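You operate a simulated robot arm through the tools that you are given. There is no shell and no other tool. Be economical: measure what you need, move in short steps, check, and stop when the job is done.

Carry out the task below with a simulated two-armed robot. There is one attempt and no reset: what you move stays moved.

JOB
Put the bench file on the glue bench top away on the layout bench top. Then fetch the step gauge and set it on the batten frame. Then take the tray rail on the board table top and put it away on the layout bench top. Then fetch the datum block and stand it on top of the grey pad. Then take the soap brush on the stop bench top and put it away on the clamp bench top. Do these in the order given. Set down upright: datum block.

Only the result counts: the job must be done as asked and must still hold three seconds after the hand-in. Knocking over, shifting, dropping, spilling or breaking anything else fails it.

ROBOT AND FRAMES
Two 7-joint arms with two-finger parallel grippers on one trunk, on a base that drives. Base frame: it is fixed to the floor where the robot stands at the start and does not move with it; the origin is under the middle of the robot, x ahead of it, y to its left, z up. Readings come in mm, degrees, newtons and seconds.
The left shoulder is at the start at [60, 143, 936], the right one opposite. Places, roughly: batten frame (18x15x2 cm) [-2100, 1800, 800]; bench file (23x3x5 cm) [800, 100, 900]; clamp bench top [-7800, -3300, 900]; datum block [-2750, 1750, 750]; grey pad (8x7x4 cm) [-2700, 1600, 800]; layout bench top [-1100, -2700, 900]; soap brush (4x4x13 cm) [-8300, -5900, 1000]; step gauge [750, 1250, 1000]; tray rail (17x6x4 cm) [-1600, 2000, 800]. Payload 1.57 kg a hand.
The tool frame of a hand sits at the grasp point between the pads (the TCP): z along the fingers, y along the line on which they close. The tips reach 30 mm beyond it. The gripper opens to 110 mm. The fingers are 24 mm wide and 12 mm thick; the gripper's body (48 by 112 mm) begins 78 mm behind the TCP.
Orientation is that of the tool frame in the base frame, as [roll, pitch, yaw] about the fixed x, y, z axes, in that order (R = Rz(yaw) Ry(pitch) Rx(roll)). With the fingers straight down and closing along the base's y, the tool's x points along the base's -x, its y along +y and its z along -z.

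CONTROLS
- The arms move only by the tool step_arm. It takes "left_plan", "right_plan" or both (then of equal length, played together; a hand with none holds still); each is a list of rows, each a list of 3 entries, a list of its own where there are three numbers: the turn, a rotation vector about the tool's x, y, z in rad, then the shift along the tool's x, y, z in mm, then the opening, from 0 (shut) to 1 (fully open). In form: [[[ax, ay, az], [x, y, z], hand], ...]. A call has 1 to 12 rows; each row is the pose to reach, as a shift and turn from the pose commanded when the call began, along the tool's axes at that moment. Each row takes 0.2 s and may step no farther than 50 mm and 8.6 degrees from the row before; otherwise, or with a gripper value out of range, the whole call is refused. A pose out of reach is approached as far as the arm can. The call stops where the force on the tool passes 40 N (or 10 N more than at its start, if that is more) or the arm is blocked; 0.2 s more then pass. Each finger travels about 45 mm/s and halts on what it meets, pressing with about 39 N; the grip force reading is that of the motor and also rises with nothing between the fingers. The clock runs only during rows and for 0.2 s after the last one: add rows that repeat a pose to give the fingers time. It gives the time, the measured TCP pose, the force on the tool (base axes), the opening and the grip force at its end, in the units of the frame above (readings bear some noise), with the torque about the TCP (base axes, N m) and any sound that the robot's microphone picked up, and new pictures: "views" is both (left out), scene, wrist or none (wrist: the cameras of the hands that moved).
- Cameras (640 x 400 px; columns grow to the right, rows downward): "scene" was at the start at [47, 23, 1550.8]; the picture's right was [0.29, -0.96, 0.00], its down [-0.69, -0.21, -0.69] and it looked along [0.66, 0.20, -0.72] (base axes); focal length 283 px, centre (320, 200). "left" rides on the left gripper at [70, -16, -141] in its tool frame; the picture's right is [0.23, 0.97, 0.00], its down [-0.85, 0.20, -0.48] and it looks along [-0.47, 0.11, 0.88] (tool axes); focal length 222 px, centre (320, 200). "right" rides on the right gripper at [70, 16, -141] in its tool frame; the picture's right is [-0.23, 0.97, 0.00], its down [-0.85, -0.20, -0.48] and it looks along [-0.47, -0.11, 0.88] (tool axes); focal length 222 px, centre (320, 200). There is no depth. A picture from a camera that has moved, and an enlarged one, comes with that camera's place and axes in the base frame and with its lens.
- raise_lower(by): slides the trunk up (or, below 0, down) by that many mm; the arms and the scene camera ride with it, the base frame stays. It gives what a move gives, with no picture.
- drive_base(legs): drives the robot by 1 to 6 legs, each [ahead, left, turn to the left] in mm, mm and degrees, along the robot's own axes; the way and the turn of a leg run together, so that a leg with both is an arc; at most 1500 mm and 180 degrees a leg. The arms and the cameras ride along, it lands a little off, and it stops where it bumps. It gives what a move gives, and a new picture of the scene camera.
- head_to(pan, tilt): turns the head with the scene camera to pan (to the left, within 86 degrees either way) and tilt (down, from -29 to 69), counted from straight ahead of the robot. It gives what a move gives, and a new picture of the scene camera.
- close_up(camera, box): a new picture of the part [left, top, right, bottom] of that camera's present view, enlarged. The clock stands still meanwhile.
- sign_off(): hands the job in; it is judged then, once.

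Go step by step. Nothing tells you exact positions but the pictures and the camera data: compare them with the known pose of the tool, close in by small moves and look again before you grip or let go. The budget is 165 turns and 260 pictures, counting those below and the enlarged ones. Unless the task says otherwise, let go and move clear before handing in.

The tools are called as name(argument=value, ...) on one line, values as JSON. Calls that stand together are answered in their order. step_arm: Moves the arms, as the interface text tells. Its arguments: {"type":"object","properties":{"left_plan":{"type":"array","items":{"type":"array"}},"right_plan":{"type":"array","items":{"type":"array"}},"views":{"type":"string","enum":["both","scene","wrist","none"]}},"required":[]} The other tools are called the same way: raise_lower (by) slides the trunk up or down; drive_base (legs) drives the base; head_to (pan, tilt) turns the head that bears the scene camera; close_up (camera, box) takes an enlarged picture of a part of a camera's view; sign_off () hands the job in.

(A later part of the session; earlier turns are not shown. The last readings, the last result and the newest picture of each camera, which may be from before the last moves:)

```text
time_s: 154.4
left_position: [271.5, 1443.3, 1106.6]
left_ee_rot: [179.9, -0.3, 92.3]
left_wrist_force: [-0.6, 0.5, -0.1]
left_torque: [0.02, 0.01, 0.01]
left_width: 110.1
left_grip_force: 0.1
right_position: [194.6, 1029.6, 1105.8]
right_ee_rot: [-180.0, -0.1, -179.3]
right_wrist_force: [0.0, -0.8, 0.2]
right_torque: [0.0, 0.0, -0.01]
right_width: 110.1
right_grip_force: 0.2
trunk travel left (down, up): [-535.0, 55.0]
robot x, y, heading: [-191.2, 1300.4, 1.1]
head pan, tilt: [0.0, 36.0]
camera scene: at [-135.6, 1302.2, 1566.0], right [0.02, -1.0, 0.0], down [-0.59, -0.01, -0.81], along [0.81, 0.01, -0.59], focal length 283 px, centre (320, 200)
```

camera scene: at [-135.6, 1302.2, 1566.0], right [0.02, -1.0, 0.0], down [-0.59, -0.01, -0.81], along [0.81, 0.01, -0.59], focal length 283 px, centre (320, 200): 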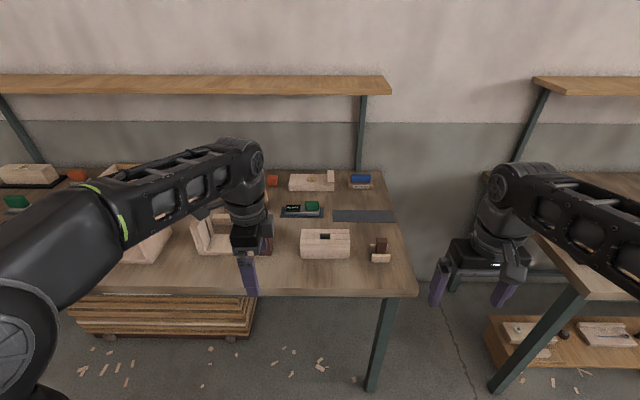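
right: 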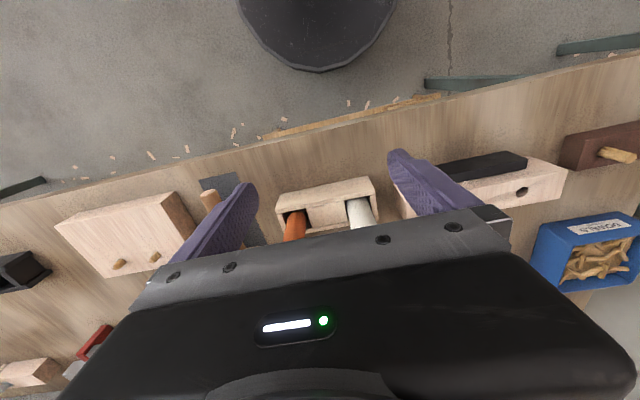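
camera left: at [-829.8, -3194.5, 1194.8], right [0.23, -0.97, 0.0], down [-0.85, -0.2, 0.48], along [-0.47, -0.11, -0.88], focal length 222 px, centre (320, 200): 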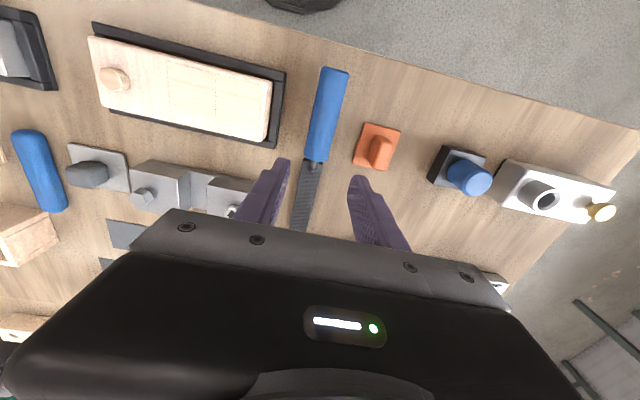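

Now I'll drive up to the bench.

drive_base(legs=[[0, -60, -1], [230, 0, 0]])

close_up(camera="left", box=[0, 0, 640, 400])

```text
time_s: 156.7
left_position: [505.0, 1372.7, 1105.9]
left_ee_rot: [-180.0, -0.3, 91.3]
left_wrist_force: [0.3, -0.1, 0.0]
left_torque: [0.0, -0.01, 0.01]
left_width: 109.9
left_grip_force: 0.1
right_position: [420.2, 960.0, 1107.9]
right_ee_rot: [-179.9, -0.1, 179.7]
right_wrist_force: [0.4, 0.5, 0.7]
right_torque: [0.01, 0.03, 0.02]
right_width: 110.0
right_grip_force: 0.1
trunk travel left (down, up): [-535.0, 55.0]
robot x, y, heading: [37.3, 1242.7, -0.3]
head pan, tilt: [0.0, 36.0]
camera scene: at [96.4, 1239.8, 1566.0], right [0.0, -1.0, 0.0], down [-0.59, 0.0, -0.81], along [0.81, 0.0, -0.59], focal length 283 px, centre (320, 200)
```

scene: 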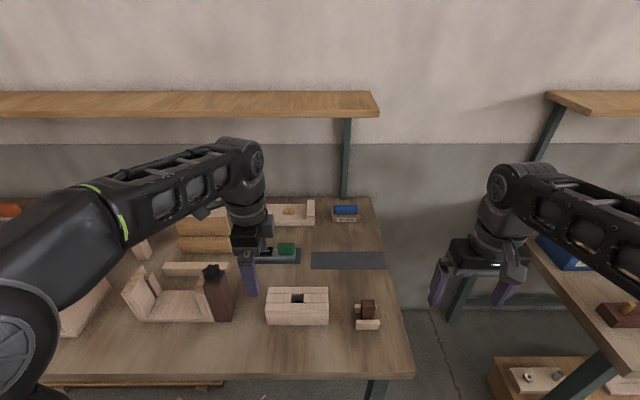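

```text
1.00 times, centred on (320, 200) of left
camera zoom: at [485.8, 1440.2, 1247.7], right [0.97, 0.25, 0.0], down [0.22, -0.85, 0.47], along [0.12, -0.46, -0.88], focal length 222 px, centre (320, 200)
```

zoom: 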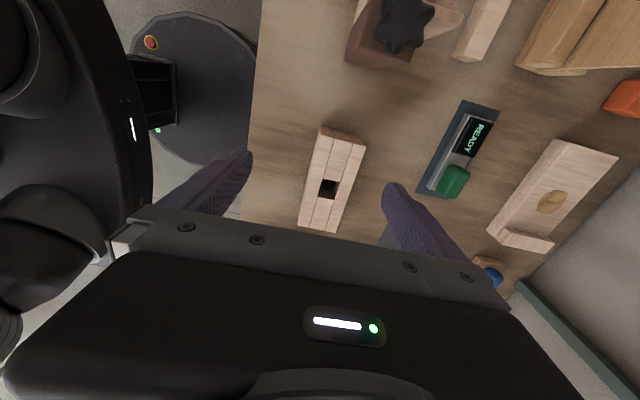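

The gauge is clear in the wrist view at about [733,1390]. I'm moving above it.

step_arm(left_plan=[[[0, 0, 0], [2, 42, 15], 1], [[0, 0, 0], [4, 84, 35], 1], [[0, 0, 0.023], [6, 126, 55], 1], [[0, 0, 0.023], [8, 165, 75], 1], [[0, 0, 0.023], [10, 200, 95], 1], [[0, 0, 0.023], [12, 226, 115], 1], [[0, 0, 0.023], [12, 226, 115], 1]], views="wrist")

```text
time_s: 158.3
left_position: [668.2, 1386.4, 1029.9]
left_ee_rot: [179.7, -0.2, 90.0]
left_wrist_force: [0.2, -0.4, 0.3]
left_torque: [0.0, -0.01, -0.01]
left_width: 109.9
left_grip_force: 0.1
left hand out of reach, approached as far as the arm can: row 5, 6, 7
right_position: [421.1, 960.8, 1106.3]
right_ee_rot: [180.0, -0.1, 179.7]
right_wrist_force: [0.4, 1.1, 0.0]
right_torque: [-0.03, -0.01, -0.02]
right_width: 110.1
right_grip_force: 0.2
trunk travel left (down, up): [-535.0, 55.0]
robot x, y, heading: [41.2, 1240.0, -0.5]
head pan, tilt: [0.0, 36.0]
camera left: at [650.2, 1454.8, 1172.0], right [0.97, 0.23, 0.01], down [0.2, -0.86, 0.48], along [0.11, -0.46, -0.88], focal length 222 px, centre (320, 200)
```

left: 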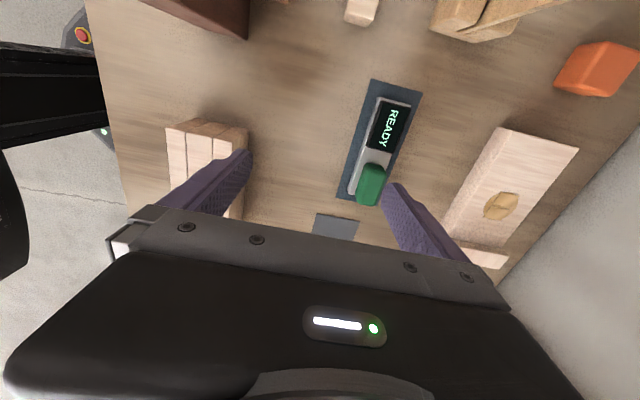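

It's at the reach limit; the bar axis is x≈734, y 1324–1455. I'll raise the trunk and nudge forward 20 mm.

raise_lower(by=50)

drive_base(legs=[[20, 0, 0]])

step_arm(left_plan=[[[0, 0, 0], [0, 0, 30], 1], [[0, 0, 0], [0, 20, 60], 1], [[0, 0, 0], [0, 30, 80], 1], [[0, 0, 0], [0, 30, 80], 1]], views="wrist")

```text
time_s: 159.2
left_position: [669.5, 1386.0, 1080.5]
left_ee_rot: [179.7, -0.3, 90.1]
left_wrist_force: [0.5, -0.4, 1.1]
left_torque: [0.04, -0.03, -0.03]
left_width: 110.0
left_grip_force: 0.0
right_position: [422.5, 961.1, 1156.3]
right_ee_rot: [-179.9, 0.0, 179.7]
right_wrist_force: [0.1, 0.0, 0.7]
right_torque: [-0.02, 0.02, 0.0]
right_width: 110.1
right_grip_force: 0.0
trunk travel left (down, up): [-585.0, 5.0]
robot x, y, heading: [38.0, 1239.2, -0.2]
head pan, tilt: [0.0, 36.0]
```

```text
time_s: 160.0
left_position: [689.0, 1385.0, 1079.1]
left_ee_rot: [179.8, -0.2, 90.0]
left_wrist_force: [0.0, 0.4, 0.1]
left_torque: [0.01, 0.03, 0.0]
left_width: 109.7
left_grip_force: 0.1
right_position: [441.1, 959.8, 1156.5]
right_ee_rot: [-180.0, 0.0, 179.6]
right_wrist_force: [0.1, 0.5, 0.1]
right_torque: [0.03, 0.05, -0.03]
right_width: 110.3
right_grip_force: 0.1
trunk travel left (down, up): [-585.0, 5.0]
robot x, y, heading: [59.4, 1239.1, -0.3]
head pan, tilt: [0.0, 36.0]
camera scene: at [116.5, 1239.7, 1616.0], right [0.0, -1.0, 0.0], down [-0.59, 0.0, -0.81], along [0.81, 0.0, -0.59], focal length 283 px, centre (320, 200)
```

scene: 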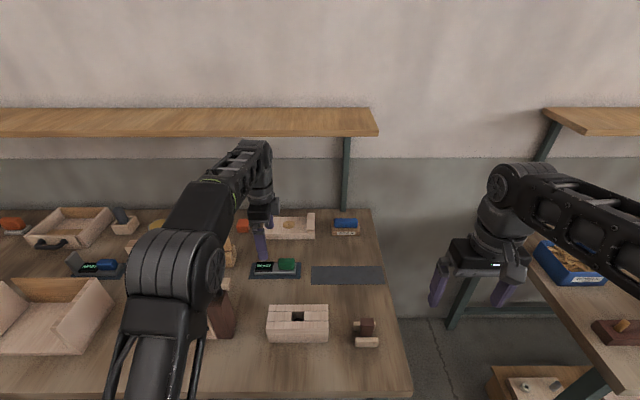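

```text
time_s: 161.0
left_position: [718.0, 1383.7, 1001.0]
left_ee_rot: [179.7, -0.1, 90.0]
left_wrist_force: [0.2, 0.4, 0.8]
left_torque: [-0.01, -0.01, -0.01]
left_width: 110.0
left_grip_force: 0.0
right_position: [439.6, 959.7, 1157.1]
right_ee_rot: [-180.0, 0.0, 179.7]
right_wrist_force: [0.0, 0.3, 0.0]
right_torque: [0.0, 0.01, 0.01]
right_width: 110.0
right_grip_force: 0.0
trunk travel left (down, up): [-585.0, 5.0]
robot x, y, heading: [53.9, 1239.9, -0.3]
head pan, tilt: [0.0, 36.0]
camera left: at [700.0, 1453.2, 1143.4], right [0.97, 0.23, 0.01], down [0.2, -0.86, 0.48], along [0.11, -0.46, -0.88], focal length 222 px, centre (320, 200)
```

left: 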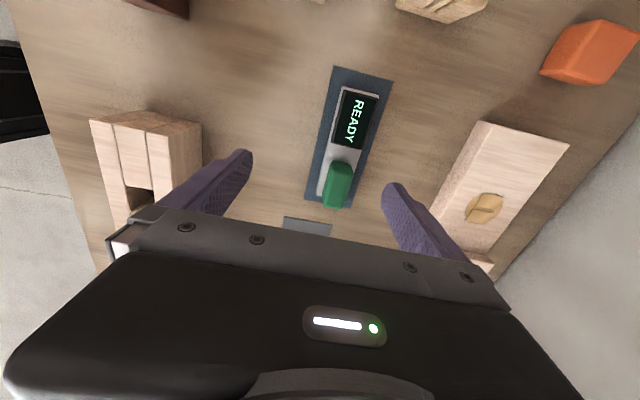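

step_arm(left_plan=[[[0, 0, 0], [0, 12, 30], 1], [[0, 0, 0], [1, 24, 55], 1], [[0, 0, 0], [1, 24, 70], 1], [[0, 0, 0], [1, 24, 70], 1]], views="wrist")

```text
time_s: 162.0
left_position: [742.6, 1385.9, 930.5]
left_ee_rot: [179.7, -0.3, 90.1]
left_wrist_force: [0.5, 0.4, 0.2]
left_torque: [0.01, 0.04, -0.01]
left_width: 109.8
left_grip_force: 0.1
right_position: [439.9, 961.1, 1157.1]
right_ee_rot: [-180.0, 0.0, 179.7]
right_wrist_force: [-0.4, 0.4, 0.4]
right_torque: [-0.06, -0.02, -0.03]
right_width: 109.8
right_grip_force: 0.0
trunk travel left (down, up): [-585.0, 5.0]
robot x, y, heading: [54.1, 1240.3, -0.0]
head pan, tilt: [0.0, 36.0]
camera left: at [724.7, 1455.6, 1072.3], right [0.97, 0.23, 0.01], down [0.2, -0.86, 0.48], along [0.11, -0.46, -0.88], focal length 222 px, centre (320, 200)
```

left: 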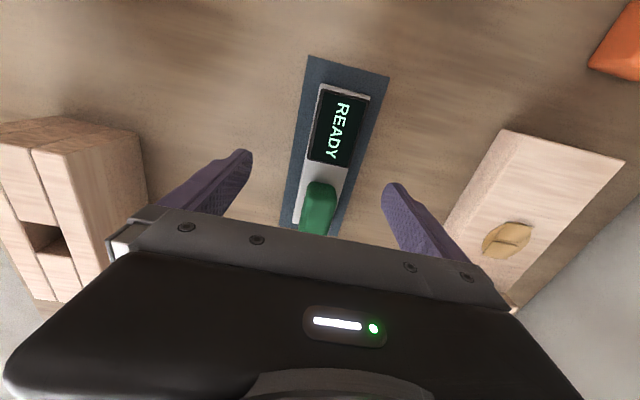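

Aligned. I'm lowering to z≈902 and closing.

step_arm(left_plan=[[[0, 0, 0], [0, 0, 12], 1], [[0, 0, 0], [0, 0, 22], 1], [[0, 0, 0], [0, 0, 28], 1], [[0, 0, 0], [0, 0, 28], 0.6], [[0, 0, 0], [0, 0, 28], 0.3], [[0, 0, 0], [0, 0, 28], 0], [[0, 0, 0], [0, 0, 28], 0], [[0, 0, 0], [0, 0, 28], 0], [[0, 0, 0], [0, 0, 28], 0]], views="wrist")

```text
time_s: 164.0
left_position: [744.6, 1387.7, 901.5]
left_ee_rot: [179.7, -0.2, 89.9]
left_wrist_force: [0.4, -0.2, -0.4]
left_torque: [-0.02, -0.04, 0.03]
left_width: 41.7
left_grip_force: 30.2
right_position: [440.7, 959.7, 1156.7]
right_ee_rot: [-180.0, 0.0, 179.6]
right_wrist_force: [0.8, -0.2, -0.7]
right_torque: [0.0, 0.02, 0.0]
right_width: 110.1
right_grip_force: 0.0
trunk travel left (down, up): [-585.0, 5.0]
robot x, y, heading: [60.5, 1238.8, -0.5]
head pan, tilt: [0.0, 36.0]
camera left: at [725.9, 1456.5, 1043.8], right [0.97, 0.23, 0.01], down [0.2, -0.86, 0.48], along [0.11, -0.46, -0.88], focal length 222 px, centre (320, 200)
```

left: 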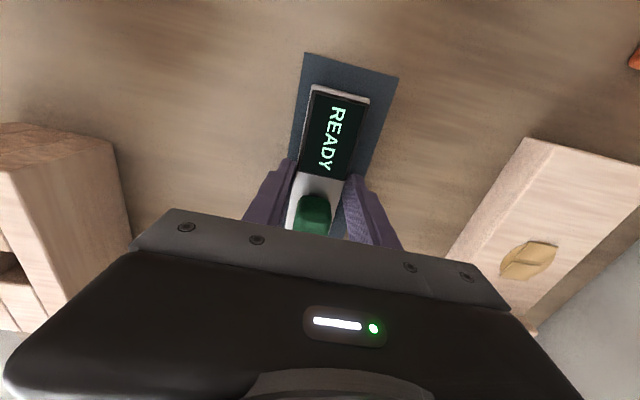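

Gripped at 41.7 mm. I'm lifting straight up.

step_arm(left_plan=[[[0, 0, 0], [0, 0, -20], 0], [[0, 0, 0], [0, 0, -50], 0], [[0, 0, 0], [0, -20, -90], 0], [[0, 0, 0], [0, -50, -125], 0], [[0, 0, 0], [0, -85, -160], 0], [[0, 0, 0], [0, -125, -185], 0], [[0, 0, 0], [0, -170, -205], 0], [[0, 0, 0], [0, -215, -220], 0], [[0, 0, 0], [0, -215, -220], 0]])

```text
time_s: 166.0
left_position: [529.2, 1388.4, 1120.4]
left_ee_rot: [179.9, -0.3, 90.0]
left_wrist_force: [0.2, 0.1, -1.6]
left_torque: [0.06, 0.05, -0.01]
left_width: 41.2
left_grip_force: 39.0
right_position: [441.6, 959.9, 1157.5]
right_ee_rot: [180.0, 0.0, 179.7]
right_wrist_force: [0.5, -0.3, -0.1]
right_torque: [-0.02, 0.02, 0.01]
right_width: 110.2
right_grip_force: 0.0
trunk travel left (down, up): [-585.0, 5.0]
robot x, y, heading: [58.0, 1240.1, -0.6]
head pan, tilt: [0.0, 36.0]
camera scene: at [116.1, 1239.7, 1616.0], right [0.0, -1.0, 0.0], down [-0.59, 0.0, -0.81], along [0.81, 0.0, -0.59], focal length 283 px, centre (320, 200)
camera left: at [510.4, 1456.1, 1262.3], right [0.97, 0.23, 0.0], down [0.2, -0.86, 0.48], along [0.11, -0.46, -0.88], focal length 222 px, centre (320, 200)
```

scene: 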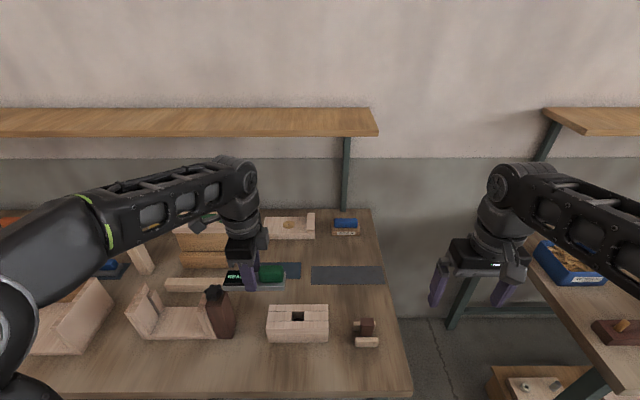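
left: 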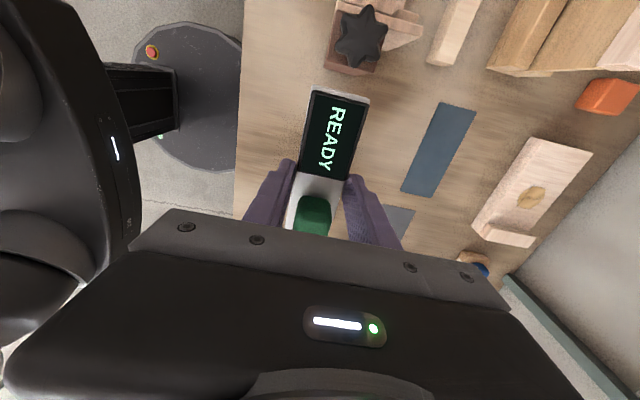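

The gauge is held. I'll drive back round to the south side of the board table near the batten frame.

drive_base(legs=[[-260, 0, 0], [0, 0, 180], [800, 240, 0], [850, 0, 0], [0, 0, -90]])

head_to(pan=8, tilt=42)

```text
time_s: 187.2
left_position: [-1993.5, 1612.7, 1119.8]
left_ee_rot: [179.6, -0.4, 174.6]
left_wrist_force: [-0.4, 0.2, -1.2]
left_torque: [0.01, 0.0, 0.0]
left_width: 41.3
left_grip_force: 39.1
right_position: [-1577.8, 1485.0, 1155.3]
right_ee_rot: [-180.0, 0.0, -95.8]
right_wrist_force: [0.4, -0.1, -0.3]
right_torque: [-0.01, -0.04, 0.0]
right_width: 110.0
right_grip_force: 0.1
trunk travel left (down, up): [-585.0, 5.0]
robot x, y, heading: [-1892.3, 1130.9, 84.2]
head pan, tilt: [0.0, 36.0]
camera scene: at [-1885.8, 1188.0, 1616.0], right [0.99, -0.1, 0.0], down [-0.06, -0.58, -0.81], along [0.08, 0.8, -0.59], focal length 283 px, centre (320, 200)
```

scene: 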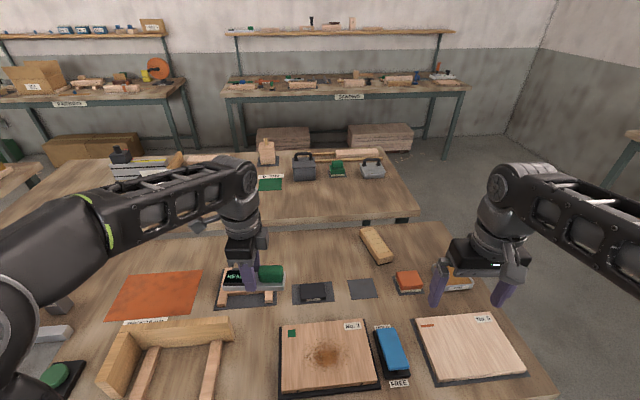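

```text
time_s: 187.9
left_position: [-1994.2, 1612.8, 1120.5]
left_ee_rot: [179.7, -0.3, 174.5]
left_wrist_force: [-0.2, -0.2, -1.8]
left_torque: [0.0, 0.05, -0.01]
left_width: 41.4
left_grip_force: 39.2
right_position: [-1576.5, 1484.9, 1156.7]
right_ee_rot: [179.9, 0.0, -95.8]
right_wrist_force: [-0.2, 0.2, 0.0]
right_torque: [0.01, -0.03, 0.02]
right_width: 110.0
right_grip_force: 0.0
trunk travel left (down, up): [-585.0, 5.0]
robot x, y, heading: [-1890.3, 1129.0, 84.1]
head pan, tilt: [8.0, 42.0]
camera scene: at [-1897.9, 1184.5, 1607.1], right [1.0, 0.04, 0.0], down [0.03, -0.67, -0.74], along [-0.03, 0.74, -0.67], focal length 283 px, centre (320, 200)
```

scene: 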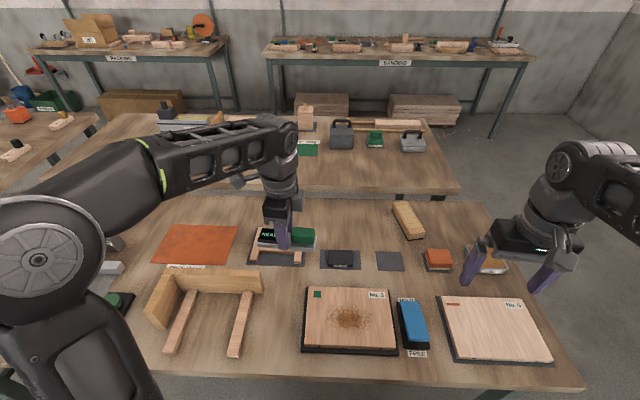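

I'm in front of the frame and need the wrist view of it.

close_up(camera="left", box=[0, 0, 640, 400])

close_up(camera="scene", box=[220, 200, 340, 275])

```text
1.00 times, centred on (320, 200) of left
camera zoom: at [-2065.0, 1602.7, 1262.6], right [-0.13, 0.99, 0.01], down [0.87, 0.11, 0.48], along [0.47, 0.07, -0.88], focal length 222 px, centre (320, 200)
```

zoom: 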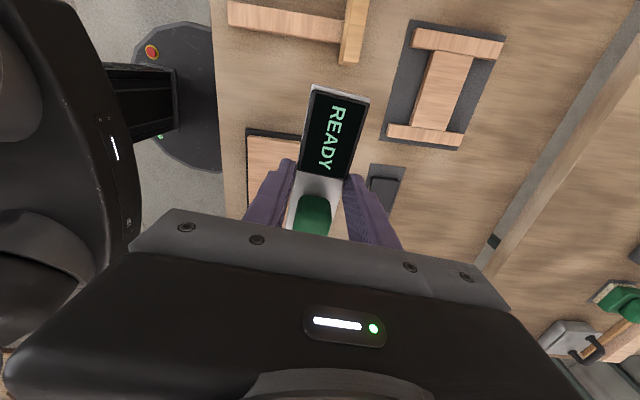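

```text
5.33 times, centred on (280, 238) of scene
camera zoom: at [-1897.9, 1184.5, 1607.1], right [1.0, 0.04, 0.0], down [0.03, -0.67, -0.74], along [-0.03, 0.74, -0.67], focal length 1510 px, centre (533, 0)
```

zoom: 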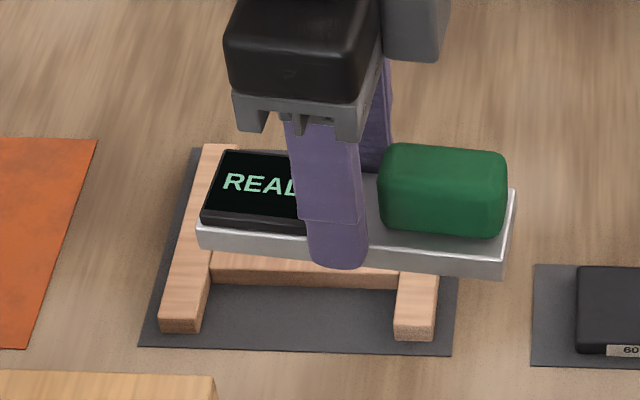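

The frame's battens are at x≈-2146 and -1993 and its centre panel at about [-2070,1822]. I'll turn the gauge 90° to lie along y so that it rests squarely on the panel between the battens.

step_arm(left_plan=[[[0, 0, -0.139], [8, 10, 10], 0], [[0, 0, -0.278], [16, 25, 20], 0], [[0, 0, -0.417], [24, 40, 30], 0], [[0, 0, -0.556], [32, 58, 40], 0], [[0, 0, -0.695], [40, 76, 50], 0], [[0, 0, -0.834], [48, 95, 60], 0], [[0, 0, -0.973], [56, 113, 70], 0], [[0, 0, -1.112], [64, 131, 80], 0], [[0, 0, -1.251], [72, 149, 90], 0], [[0, 0, -1.39], [80, 167, 100], 0], [[0, 0, -1.529], [88, 185, 110], 0], [[0, 0, -1.667], [95, 197, 120], 0]])

```text
time_s: 190.5
left_position: [-2069.2, 1821.6, 1000.7]
left_ee_rot: [179.8, 0.2, -89.8]
left_wrist_force: [0.5, 0.3, -2.5]
left_torque: [-0.05, 0.0, 0.0]
left_width: 41.5
left_grip_force: 38.9
right_position: [-1577.1, 1486.1, 1155.6]
right_ee_rot: [-180.0, 0.0, -95.8]
right_wrist_force: [0.6, 0.1, -0.3]
right_torque: [0.02, -0.03, 0.04]
right_width: 109.8
right_grip_force: 0.0
trunk travel left (down, up): [-585.0, 5.0]
robot x, y, heading: [-1892.5, 1132.1, 84.4]
head pan, tilt: [8.0, 42.0]
camera scene: at [-1898.1, 1185.1, 1607.1], right [1.0, 0.04, 0.0], down [0.03, -0.67, -0.74], along [-0.03, 0.74, -0.67], focal length 283 px, centre (320, 200)
camera left: at [-2053.2, 1750.5, 1142.3], right [-0.97, -0.23, 0.0], down [-0.2, 0.85, 0.48], along [-0.11, 0.47, -0.88], focal length 222 px, centre (320, 200)
```

scene: 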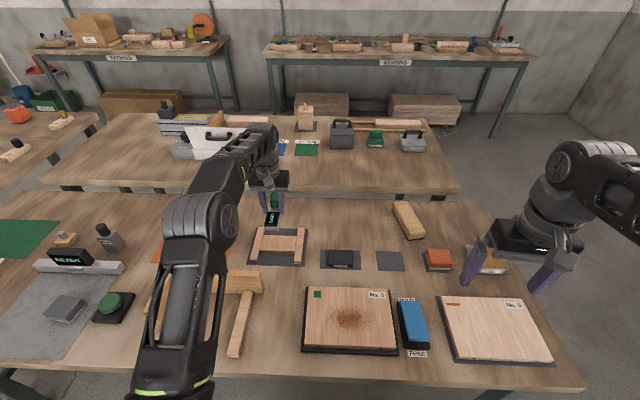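
left: 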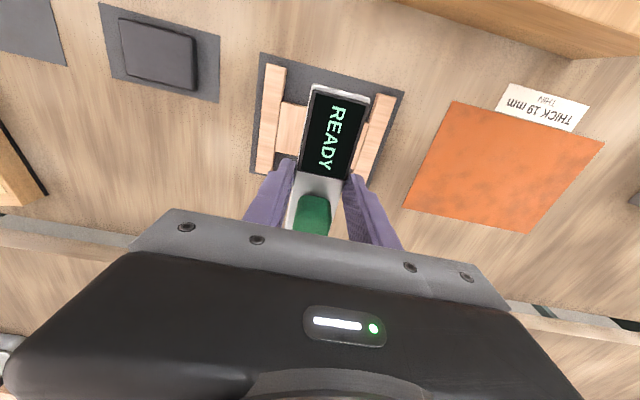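

Alignment looks right (battens symmetric about x≈-2069). I'm lowering carefully.

step_arm(left_plan=[[[0, 0, 0], [0, 0, 40], 0], [[0, 0, 0], [0, 2, 80], 0], [[0, 0, 0], [0, 2, 110], 0], [[0, 0, 0], [0, 2, 125], 0], [[0, 0, 0], [0, 2, 125], 0]])

close_up(camera="scene", box=[220, 200, 340, 275])

```text
time_s: 191.7
left_position: [-2071.5, 1820.1, 875.2]
left_ee_rot: [179.8, 0.3, -89.9]
left_wrist_force: [0.1, -0.1, -2.6]
left_torque: [-0.03, 0.03, 0.0]
left_width: 41.5
left_grip_force: 38.6
right_position: [-1576.6, 1485.2, 1155.8]
right_ee_rot: [-180.0, 0.0, -95.8]
right_wrist_force: [-0.4, -0.6, -0.1]
right_torque: [-0.01, -0.01, -0.03]
right_width: 110.1
right_grip_force: 0.1
trunk travel left (down, up): [-585.0, 5.0]
robot x, y, heading: [-1896.9, 1128.9, 84.2]
head pan, tilt: [8.0, 42.0]
camera scene: at [-1898.0, 1184.6, 1607.1], right [1.0, 0.04, 0.0], down [0.03, -0.67, -0.74], along [-0.03, 0.74, -0.67], focal length 283 px, centre (320, 200)
camera left: at [-2055.5, 1750.0, 1016.3], right [-0.97, -0.23, 0.0], down [-0.2, 0.85, 0.48], along [-0.11, 0.47, -0.88], focal length 222 px, centre (320, 200)
```

scene: 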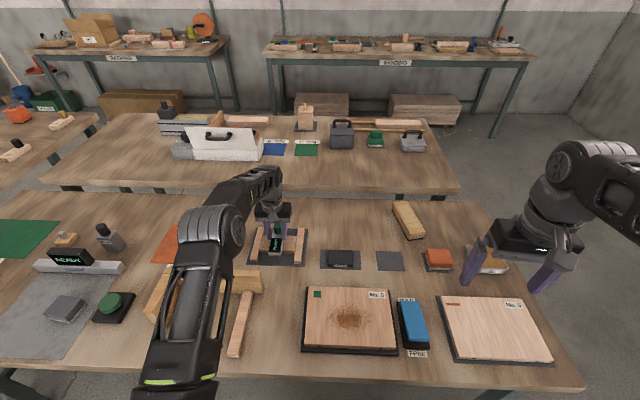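
left: 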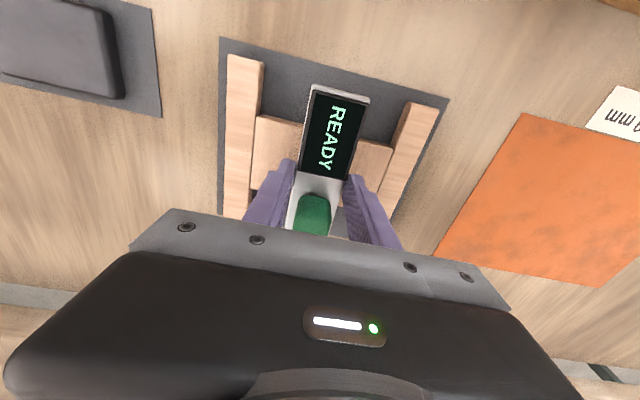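

```text
5.33 times, centred on (280, 238) of scene
camera zoom: at [-1898.0, 1184.6, 1607.1], right [1.0, 0.04, 0.0], down [0.03, -0.67, -0.74], along [-0.03, 0.74, -0.67], focal length 1510 px, centre (533, 0)
```

zoom: 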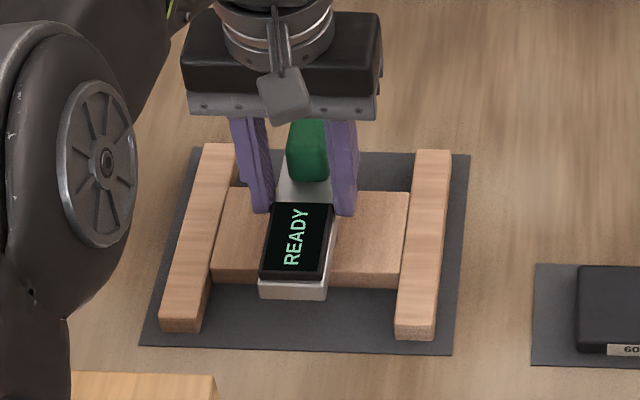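

step_arm(left_plan=[[[0, 0, 0], [0, 0, 8], 0], [[0, 0, 0], [0, 0, 14], 0], [[0, 0, 0], [0, 0, 18], 0], [[0, 0, 0], [0, 0, 21], 0], [[0, 0, 0], [0, 0, 24], 0]], views="none")

```text
time_s: 192.9
left_position: [-2071.1, 1819.7, 856.8]
left_ee_rot: [179.8, 0.7, -89.8]
left_wrist_force: [-0.2, -4.1, 25.2]
left_torque: [-0.04, -0.05, 0.03]
left_width: 41.9
left_grip_force: 39.0
right_position: [-1576.8, 1483.1, 1158.6]
right_ee_rot: [179.9, 0.1, -95.8]
right_wrist_force: [0.5, 0.2, 0.2]
right_torque: [0.0, -0.01, -0.02]
right_width: 109.7
right_grip_force: 0.0
trunk travel left (down, up): [-585.0, 5.0]
robot x, y, heading: [-1892.7, 1128.9, 84.0]
head pan, tilt: [8.0, 42.0]
```

Contact is firm and even. Releasing and rising.

step_arm(left_plan=[[[0, 0, 0], [0, 0, -4], 0], [[0, 0, 0], [0, 0, -4], 0.5], [[0, 0, 0], [0, 0, -4], 0.65], [[0, 0, 0], [0, 0, -4], 0.65], [[0, 0, 0], [0, 0, -4], 0.65], [[0, 0, 0], [0, 0, -40], 0.65], [[0, 0, 0], [0, 0, -85], 0.65], [[0, 0, 0], [0, 0, -130], 0.65], [[0, 0, 0], [30, 0, -160], 0.8]])

close_up(camera="scene", box=[220, 200, 460, 350])

```text
time_s: 194.9
left_position: [-2073.7, 1787.1, 1013.1]
left_ee_rot: [179.7, 0.4, -90.0]
left_wrist_force: [0.4, 0.7, 0.2]
left_torque: [0.05, 0.01, 0.0]
left_width: 88.0
left_grip_force: 0.0
right_position: [-1576.6, 1483.7, 1157.4]
right_ee_rot: [180.0, 0.0, -95.8]
right_wrist_force: [0.1, 0.0, 0.9]
right_torque: [0.06, 0.01, -0.02]
right_width: 109.9
right_grip_force: 0.0
trunk travel left (down, up): [-585.0, 5.0]
robot x, y, heading: [-1890.6, 1131.0, 84.2]
head pan, tilt: [8.0, 42.0]
camera scene: at [-1898.0, 1182.3, 1607.1], right [1.0, 0.04, 0.0], down [0.03, -0.67, -0.74], along [-0.03, 0.74, -0.67], focal length 283 px, centre (320, 200)
camera left: at [-2056.4, 1716.0, 1153.6], right [-0.97, -0.23, 0.0], down [-0.2, 0.85, 0.48], along [-0.11, 0.47, -0.87], focal length 222 px, centre (320, 200)
```

scene: 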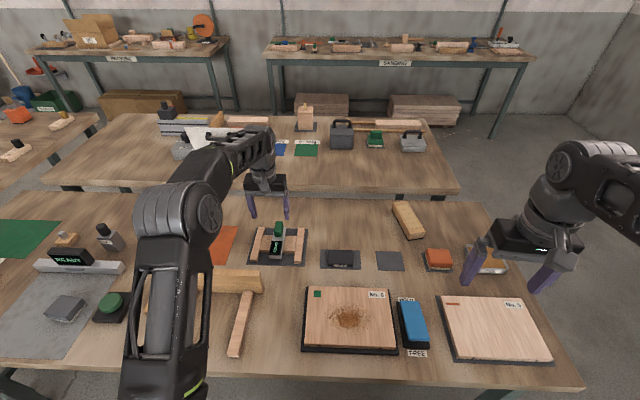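
left: 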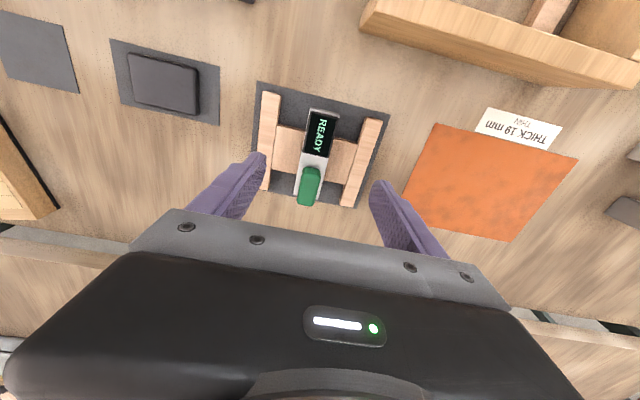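

```text
2.67 times, centred on (340, 275) of scene
camera zoom: at [-1898.0, 1182.3, 1607.1], right [1.0, 0.04, 0.0], down [0.03, -0.67, -0.74], along [-0.03, 0.74, -0.67], focal length 755 px, centre (267, 0)
```

zoom: 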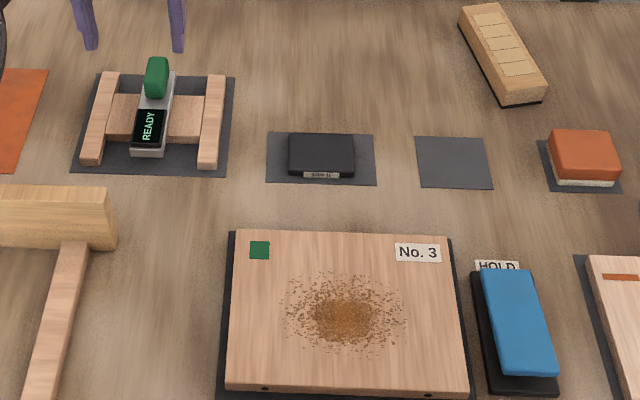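

The gauge rests squarely on the frame. The tray rail is the notched wooden block centred near [-1590,1950] and nearly along y, best reached from the table's east end with the right hand. I'll tuck the left hand and drive round.

step_arm(left_plan=[[[0, 0, 0], [40, 0, -25], 1], [[0, 0, 0], [80, 0, -50], 1], [[0, 0, 0], [120, 0, -75], 1], [[0, 0, 0], [160, 0, -95], 1], [[0, 0, 0], [200, 0, -110], 1], [[0, 0, 0], [240, 0, -120], 1]], views="none")

drive_base(legs=[[-130, 0, 0], [0, 0, -84], [960, 0, 0], [0, 780, 0], [0, 0, 178]])

head_to(pan=0, tilt=42)

```text
time_s: 196.3
left_position: [-2071.3, 1543.4, 1132.1]
left_ee_rot: [179.8, 0.3, -90.1]
left_wrist_force: [0.3, 0.2, -1.2]
left_torque: [0.01, 0.01, -0.02]
left_width: 110.1
left_grip_force: 0.0
right_position: [-1576.4, 1483.9, 1157.5]
right_ee_rot: [-179.9, 0.1, -95.8]
right_wrist_force: [-0.1, -0.8, 0.1]
right_torque: [0.03, -0.03, -0.01]
right_width: 109.8
right_grip_force: 0.1
trunk travel left (down, up): [-585.0, 5.0]
robot x, y, heading: [-1893.3, 1130.1, 84.3]
head pan, tilt: [8.0, 42.0]
```

```text
time_s: 216.7
left_position: [-1369.5, 1598.6, 1132.9]
left_ee_rot: [179.8, 0.3, 1.0]
left_wrist_force: [-0.2, -0.3, 0.1]
left_torque: [-0.06, -0.02, 0.02]
left_width: 110.1
left_grip_force: 0.1
right_position: [-1318.0, 2093.5, 1157.4]
right_ee_rot: [-179.9, 0.0, -4.8]
right_wrist_force: [-0.1, 0.3, -0.6]
right_torque: [-0.01, 0.02, -0.02]
right_width: 109.8
right_grip_force: 0.0
trunk travel left (down, up): [-585.0, 5.0]
robot x, y, heading: [-957.1, 1786.6, 174.8]
head pan, tilt: [8.0, 42.0]
camera scene: at [-1012.3, 1777.3, 1607.1], right [-0.06, 1.0, 0.0], down [0.67, 0.04, -0.74], along [-0.74, -0.04, -0.67], focal length 283 px, centre (320, 200)
```

scene: 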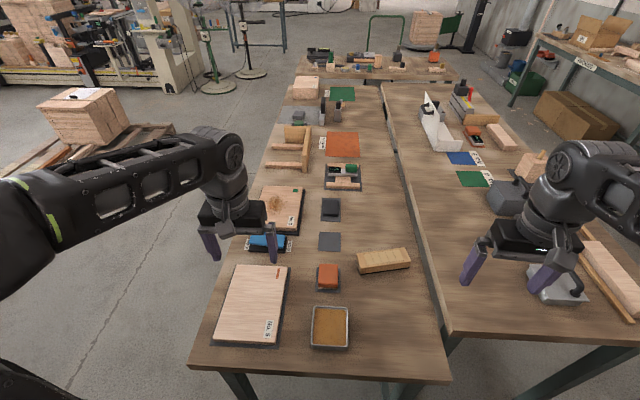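

```text
time_s: 217.4
left_position: [-1369.9, 1597.8, 1133.0]
left_ee_rot: [179.8, 0.3, 1.0]
left_wrist_force: [-0.2, 0.6, -0.3]
left_torque: [-0.04, 0.03, 0.0]
left_width: 110.0
left_grip_force: 0.1
right_position: [-1318.0, 2093.3, 1157.9]
right_ee_rot: [180.0, 0.0, -4.7]
right_wrist_force: [0.0, -0.2, -0.4]
right_torque: [0.0, -0.01, 0.0]
right_width: 109.9
right_grip_force: 0.1
trunk travel left (down, up): [-585.0, 5.0]
robot x, y, heading: [-958.9, 1785.2, 175.1]
head pan, tilt: [0.0, 42.0]
camera scene: at [-1012.2, 1789.0, 1607.1], right [0.08, 1.0, 0.0], down [0.67, -0.06, -0.74], along [-0.74, 0.06, -0.67], focal length 283 px, centre (320, 200)
```

scene: 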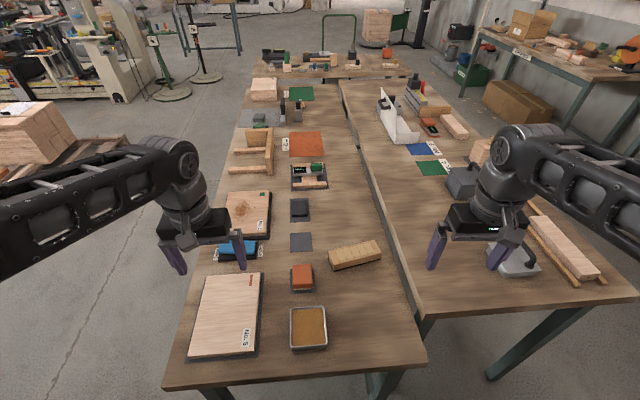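

The rail is centred at about [-1586,1956] with its axis at about 101°. I'm moving the right hand above it with the matching rotation.

step_arm(right_plan=[[[0, 0, 0.129], [-26, 16, 14], 1], [[0, 0, 0.258], [-51, 32, 28], 1], [[0, 0, 0.386], [-77, 48, 46], 1], [[0, 0, 0.515], [-102, 63, 64], 1], [[0, 0, 0.644], [-128, 79, 82], 1], [[0, 0, 0.773], [-154, 95, 100], 1], [[0, 0, 0.902], [-179, 111, 118], 1], [[0, 0, 1.03], [-205, 127, 136], 1], [[0, 0, 1.159], [-230, 143, 156], 1], [[0, 0, 1.288], [-256, 158, 176], 1], [[0, 0, 1.288], [-256, 158, 176], 1]])

```text
time_s: 219.8
left_position: [-1370.0, 1600.1, 1132.2]
left_ee_rot: [179.8, 0.3, 1.0]
left_wrist_force: [0.8, 1.0, 0.5]
left_torque: [-0.03, 0.03, 0.0]
left_width: 110.4
left_grip_force: 0.0
right_position: [-1586.5, 1953.3, 979.0]
right_ee_rot: [-180.0, 0.0, -78.5]
right_wrist_force: [0.4, -0.3, -0.5]
right_torque: [-0.01, 0.02, -0.02]
right_width: 110.0
right_grip_force: 0.0
trunk travel left (down, up): [-585.0, 5.0]
robot x, y, heading: [-960.1, 1785.6, 175.4]
head pan, tilt: [0.0, 42.0]
camera scene: at [-1011.4, 1789.5, 1607.1], right [0.08, 1.0, 0.0], down [0.67, -0.06, -0.74], along [-0.74, 0.06, -0.67], focal length 283 px, centre (320, 200)
camera right: at [-1588.5, 1881.8, 1120.8], right [-1.0, 0.03, 0.0], down [0.03, 0.88, 0.48], along [0.02, 0.48, -0.88], focal length 222 px, centre (320, 200)
```

scene: 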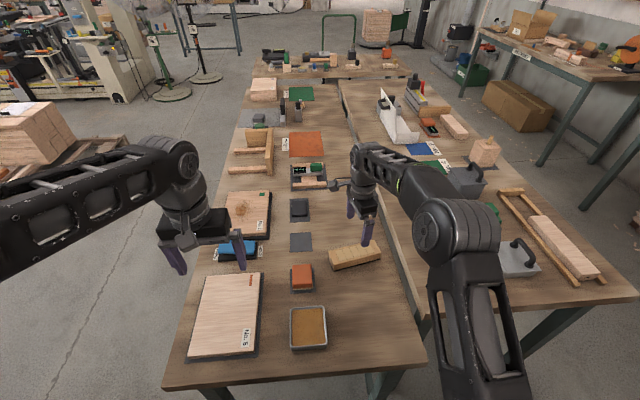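
right: 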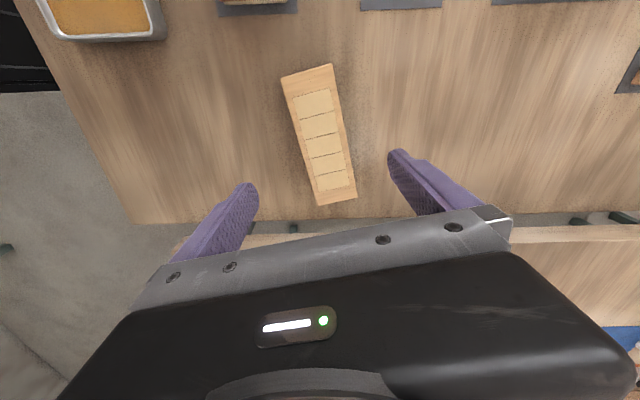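

step_arm(right_plan=[[[0, 0, 0], [0, 4, 45], 1], [[0, 0, 0], [0, 4, 90], 1], [[0, 0, 0], [0, 4, 120], 1], [[0, 0, 0], [0, 4, 135], 1], [[0, 0, 0], [0, 4, 143], 1]], views="wrist")

```text
time_s: 221.0
left_position: [-1370.3, 1599.8, 1131.7]
left_ee_rot: [179.8, 0.4, 1.1]
left_wrist_force: [-0.2, 0.8, 0.5]
left_torque: [0.03, 0.02, 0.02]
left_width: 110.2
left_grip_force: 0.0
right_position: [-1588.4, 1955.9, 837.1]
right_ee_rot: [180.0, 0.0, -78.7]
right_wrist_force: [0.5, -0.5, 0.6]
right_torque: [-0.02, -0.01, 0.01]
right_width: 110.0
right_grip_force: 0.0
trunk travel left (down, up): [-585.0, 5.0]
robot x, y, heading: [-959.4, 1783.8, 175.4]
head pan, tilt: [0.0, 42.0]
camera right: at [-1591.6, 1885.2, 978.9], right [-1.0, 0.03, 0.0], down [0.03, 0.88, 0.48], along [0.01, 0.48, -0.88], focal length 222 px, centre (320, 200)
```

right: 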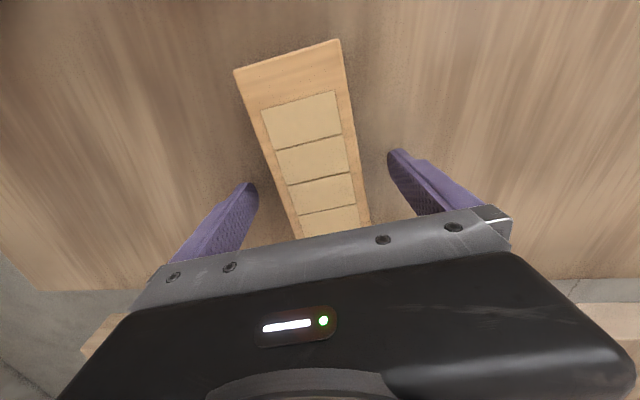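

Centred. Closing on the rail.

step_arm(right_plan=[[[0, 0, 0], [0, 0, 0], 0.7], [[0, 0, 0], [0, 0, 0], 0.4], [[0, 0, 0], [0, 0, 0], 0.1], [[0, 0, 0], [0, 0, 0], 0], [[0, 0, 0], [0, 0, 0], 0], [[0, 0, 0], [0, 0, 0], 0]], views="wrist")

```text
time_s: 222.4
left_position: [-1369.5, 1599.0, 1132.6]
left_ee_rot: [179.8, 0.3, 0.9]
left_wrist_force: [1.6, -0.6, 0.2]
left_torque: [0.0, 0.01, 0.01]
left_width: 109.9
left_grip_force: 0.0
right_position: [-1590.3, 1955.5, 837.2]
right_ee_rot: [179.9, 0.0, -78.6]
right_wrist_force: [-5.6, -0.3, 1.5]
right_torque: [0.13, 0.1, 0.2]
right_width: 60.0
right_grip_force: 38.9
trunk travel left (down, up): [-585.0, 5.0]
robot x, y, heading: [-961.7, 1784.8, 175.1]
head pan, tilt: [0.0, 42.0]
camera right: at [-1592.1, 1884.9, 979.4], right [-1.0, 0.03, 0.0], down [0.03, 0.88, 0.48], along [0.01, 0.48, -0.88], focal length 222 px, centre (320, 200)
```

right: 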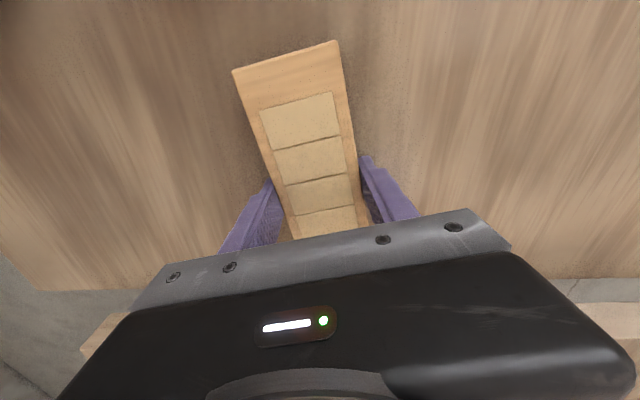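

60 mm as expected. Lifting and drawing back.

step_arm(right_plan=[[[0, 0, 0], [0, 0, -30], 0], [[0, 0, 0], [0, 0, -75], 0], [[0, 0, 0], [0, 0, -120], 0], [[0, 0, 0], [0, 0, -165], 0], [[0, 0, 0], [5, -25, -200], 0], [[0, 0, 0], [10, -60, -225], 0], [[0, 0, 0], [15, -100, -245], 0], [[0, 0, 0], [20, -140, -260], 0], [[0, 0, 0], [25, -180, -270], 0], [[0, 0, 0], [30, -220, -275], 0], [[0, 0, 0], [30, -220, -275], 0]])

```text
time_s: 224.8
left_position: [-1370.3, 1599.1, 1131.7]
left_ee_rot: [179.8, 0.3, 0.9]
left_wrist_force: [-0.7, -0.8, -0.3]
left_torque: [0.02, -0.02, -0.03]
left_width: 110.0
left_grip_force: 0.0
right_position: [-1369.8, 1970.2, 1110.3]
right_ee_rot: [-179.9, 0.0, -78.6]
right_wrist_force: [-1.1, 0.3, -11.1]
right_torque: [0.01, -0.02, -0.01]
right_width: 59.8
right_grip_force: 39.3
trunk travel left (down, up): [-585.0, 5.0]
robot x, y, heading: [-957.3, 1782.4, 175.2]
head pan, tilt: [0.0, 42.0]
camera scene: at [-1014.3, 1788.9, 1606.9], right [0.08, 1.0, 0.0], down [0.67, -0.06, -0.74], along [-0.74, 0.06, -0.67], focal length 283 px, centre (320, 200)
camera right: at [-1370.5, 1899.9, 1252.5], right [-1.0, 0.03, 0.0], down [0.03, 0.88, 0.48], along [0.02, 0.48, -0.88], focal length 222 px, centre (320, 200)
```

scene: 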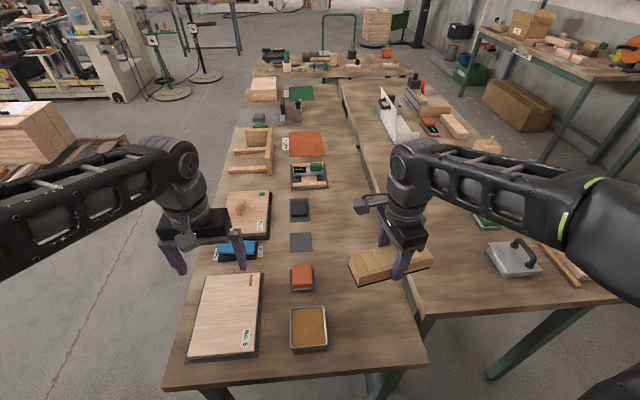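
right: 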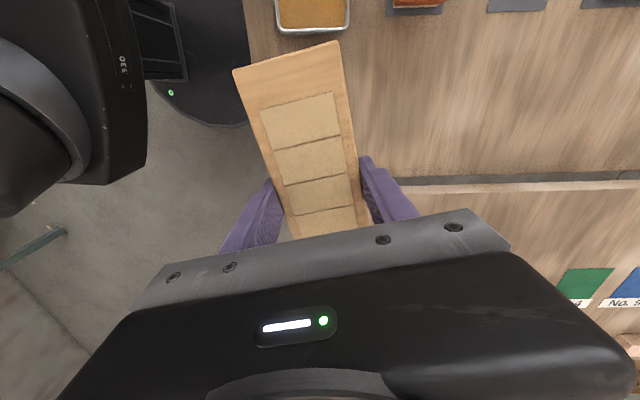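

Held well. Driving to the layout bench.

drive_base(legs=[[-620, 0, 0], [0, 0, 95], [1500, 0, 0], [1500, 0, 0]])

```text
time_s: 246.0
left_position: [-370.8, -1646.6, 1130.9]
left_ee_rot: [179.8, 0.3, 90.6]
left_wrist_force: [0.6, 0.7, 0.1]
left_torque: [-0.01, -0.02, -0.04]
left_width: 109.9
left_grip_force: 0.0
right_position: [-743.6, -1641.3, 1111.1]
right_ee_rot: [-179.9, 0.0, 10.8]
right_wrist_force: [0.0, 0.3, -11.4]
right_torque: [0.03, 0.02, -0.01]
right_width: 59.7
right_grip_force: 39.4
trunk travel left (down, up): [-585.0, 5.0]
robot x, y, heading: [-556.6, -1230.1, -95.1]
head pan, tilt: [0.0, 42.0]
camera scene: at [-558.7, -1287.6, 1607.0], right [-1.0, 0.09, 0.0], down [0.06, 0.67, -0.74], along [-0.07, -0.74, -0.67], focal length 283 px, centre (320, 200)
```

scene: 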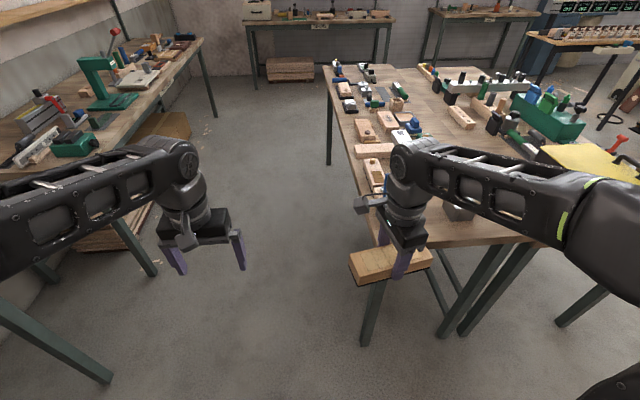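

I'll shift east, continue south to about y=-3530, and turn to face the bench's -y end, where there's a free patch near [-1010,-3390].

drive_base(legs=[[0, 290, 5], [1500, 0, 0], [770, 0, 0], [0, 0, -90]])

head_to(pan=-8, tilt=45)

```text
time_s: 262.6
left_position: [-773.3, -3691.2, 1131.8]
left_ee_rot: [179.8, 0.4, 1.1]
left_wrist_force: [-0.4, 0.5, 0.6]
left_torque: [-0.01, -0.01, -0.02]
left_width: 110.0
left_grip_force: 0.0
right_position: [-771.7, -3318.7, 1110.3]
right_ee_rot: [-179.9, 0.0, -78.6]
right_wrist_force: [-0.4, 0.5, -10.3]
right_torque: [-0.02, 0.0, 0.02]
right_width: 60.3
right_grip_force: 38.9
trunk travel left (down, up): [-585.0, 5.0]
robot x, y, heading: [-359.4, -3503.0, 175.4]
head pan, tilt: [0.0, 42.0]
camera scene: at [-416.3, -3499.9, 1607.0], right [0.08, 1.0, 0.0], down [0.67, -0.06, -0.74], along [-0.74, 0.06, -0.67], focal length 283 px, centre (320, 200)
```

scene: 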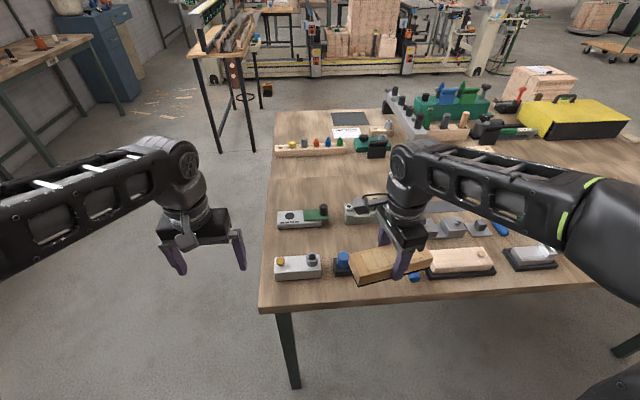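

```text
time_s: 263.2
left_position: [-773.9, -3690.9, 1132.3]
left_ee_rot: [179.7, 0.2, 1.1]
left_wrist_force: [0.1, 0.1, -0.1]
left_torque: [0.01, 0.0, 0.0]
left_width: 109.8
left_grip_force: 0.2
right_position: [-770.4, -3318.9, 1110.6]
right_ee_rot: [-180.0, -0.1, -78.6]
right_wrist_force: [0.7, -0.2, -11.6]
right_torque: [-0.01, -0.05, 0.0]
right_width: 59.8
right_grip_force: 38.8
trunk travel left (down, up): [-585.0, 5.0]
robot x, y, heading: [-358.7, -3505.4, 175.6]
head pan, tilt: [-8.0, 45.0]
camera scene: at [-412.3, -3489.1, 1602.7], right [0.22, 0.98, 0.0], down [0.69, -0.16, -0.71], along [-0.69, 0.16, -0.71], focal length 283 px, centre (320, 200)
```

scene: 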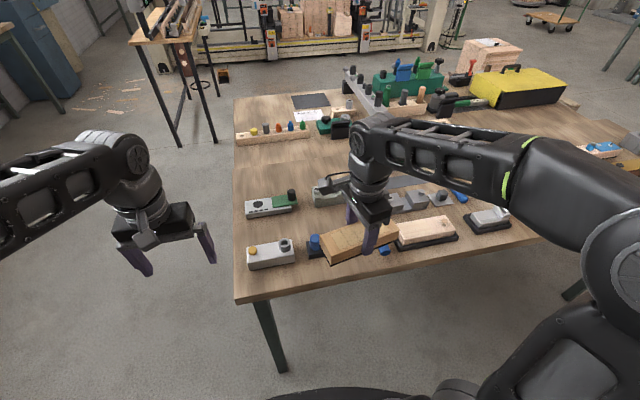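

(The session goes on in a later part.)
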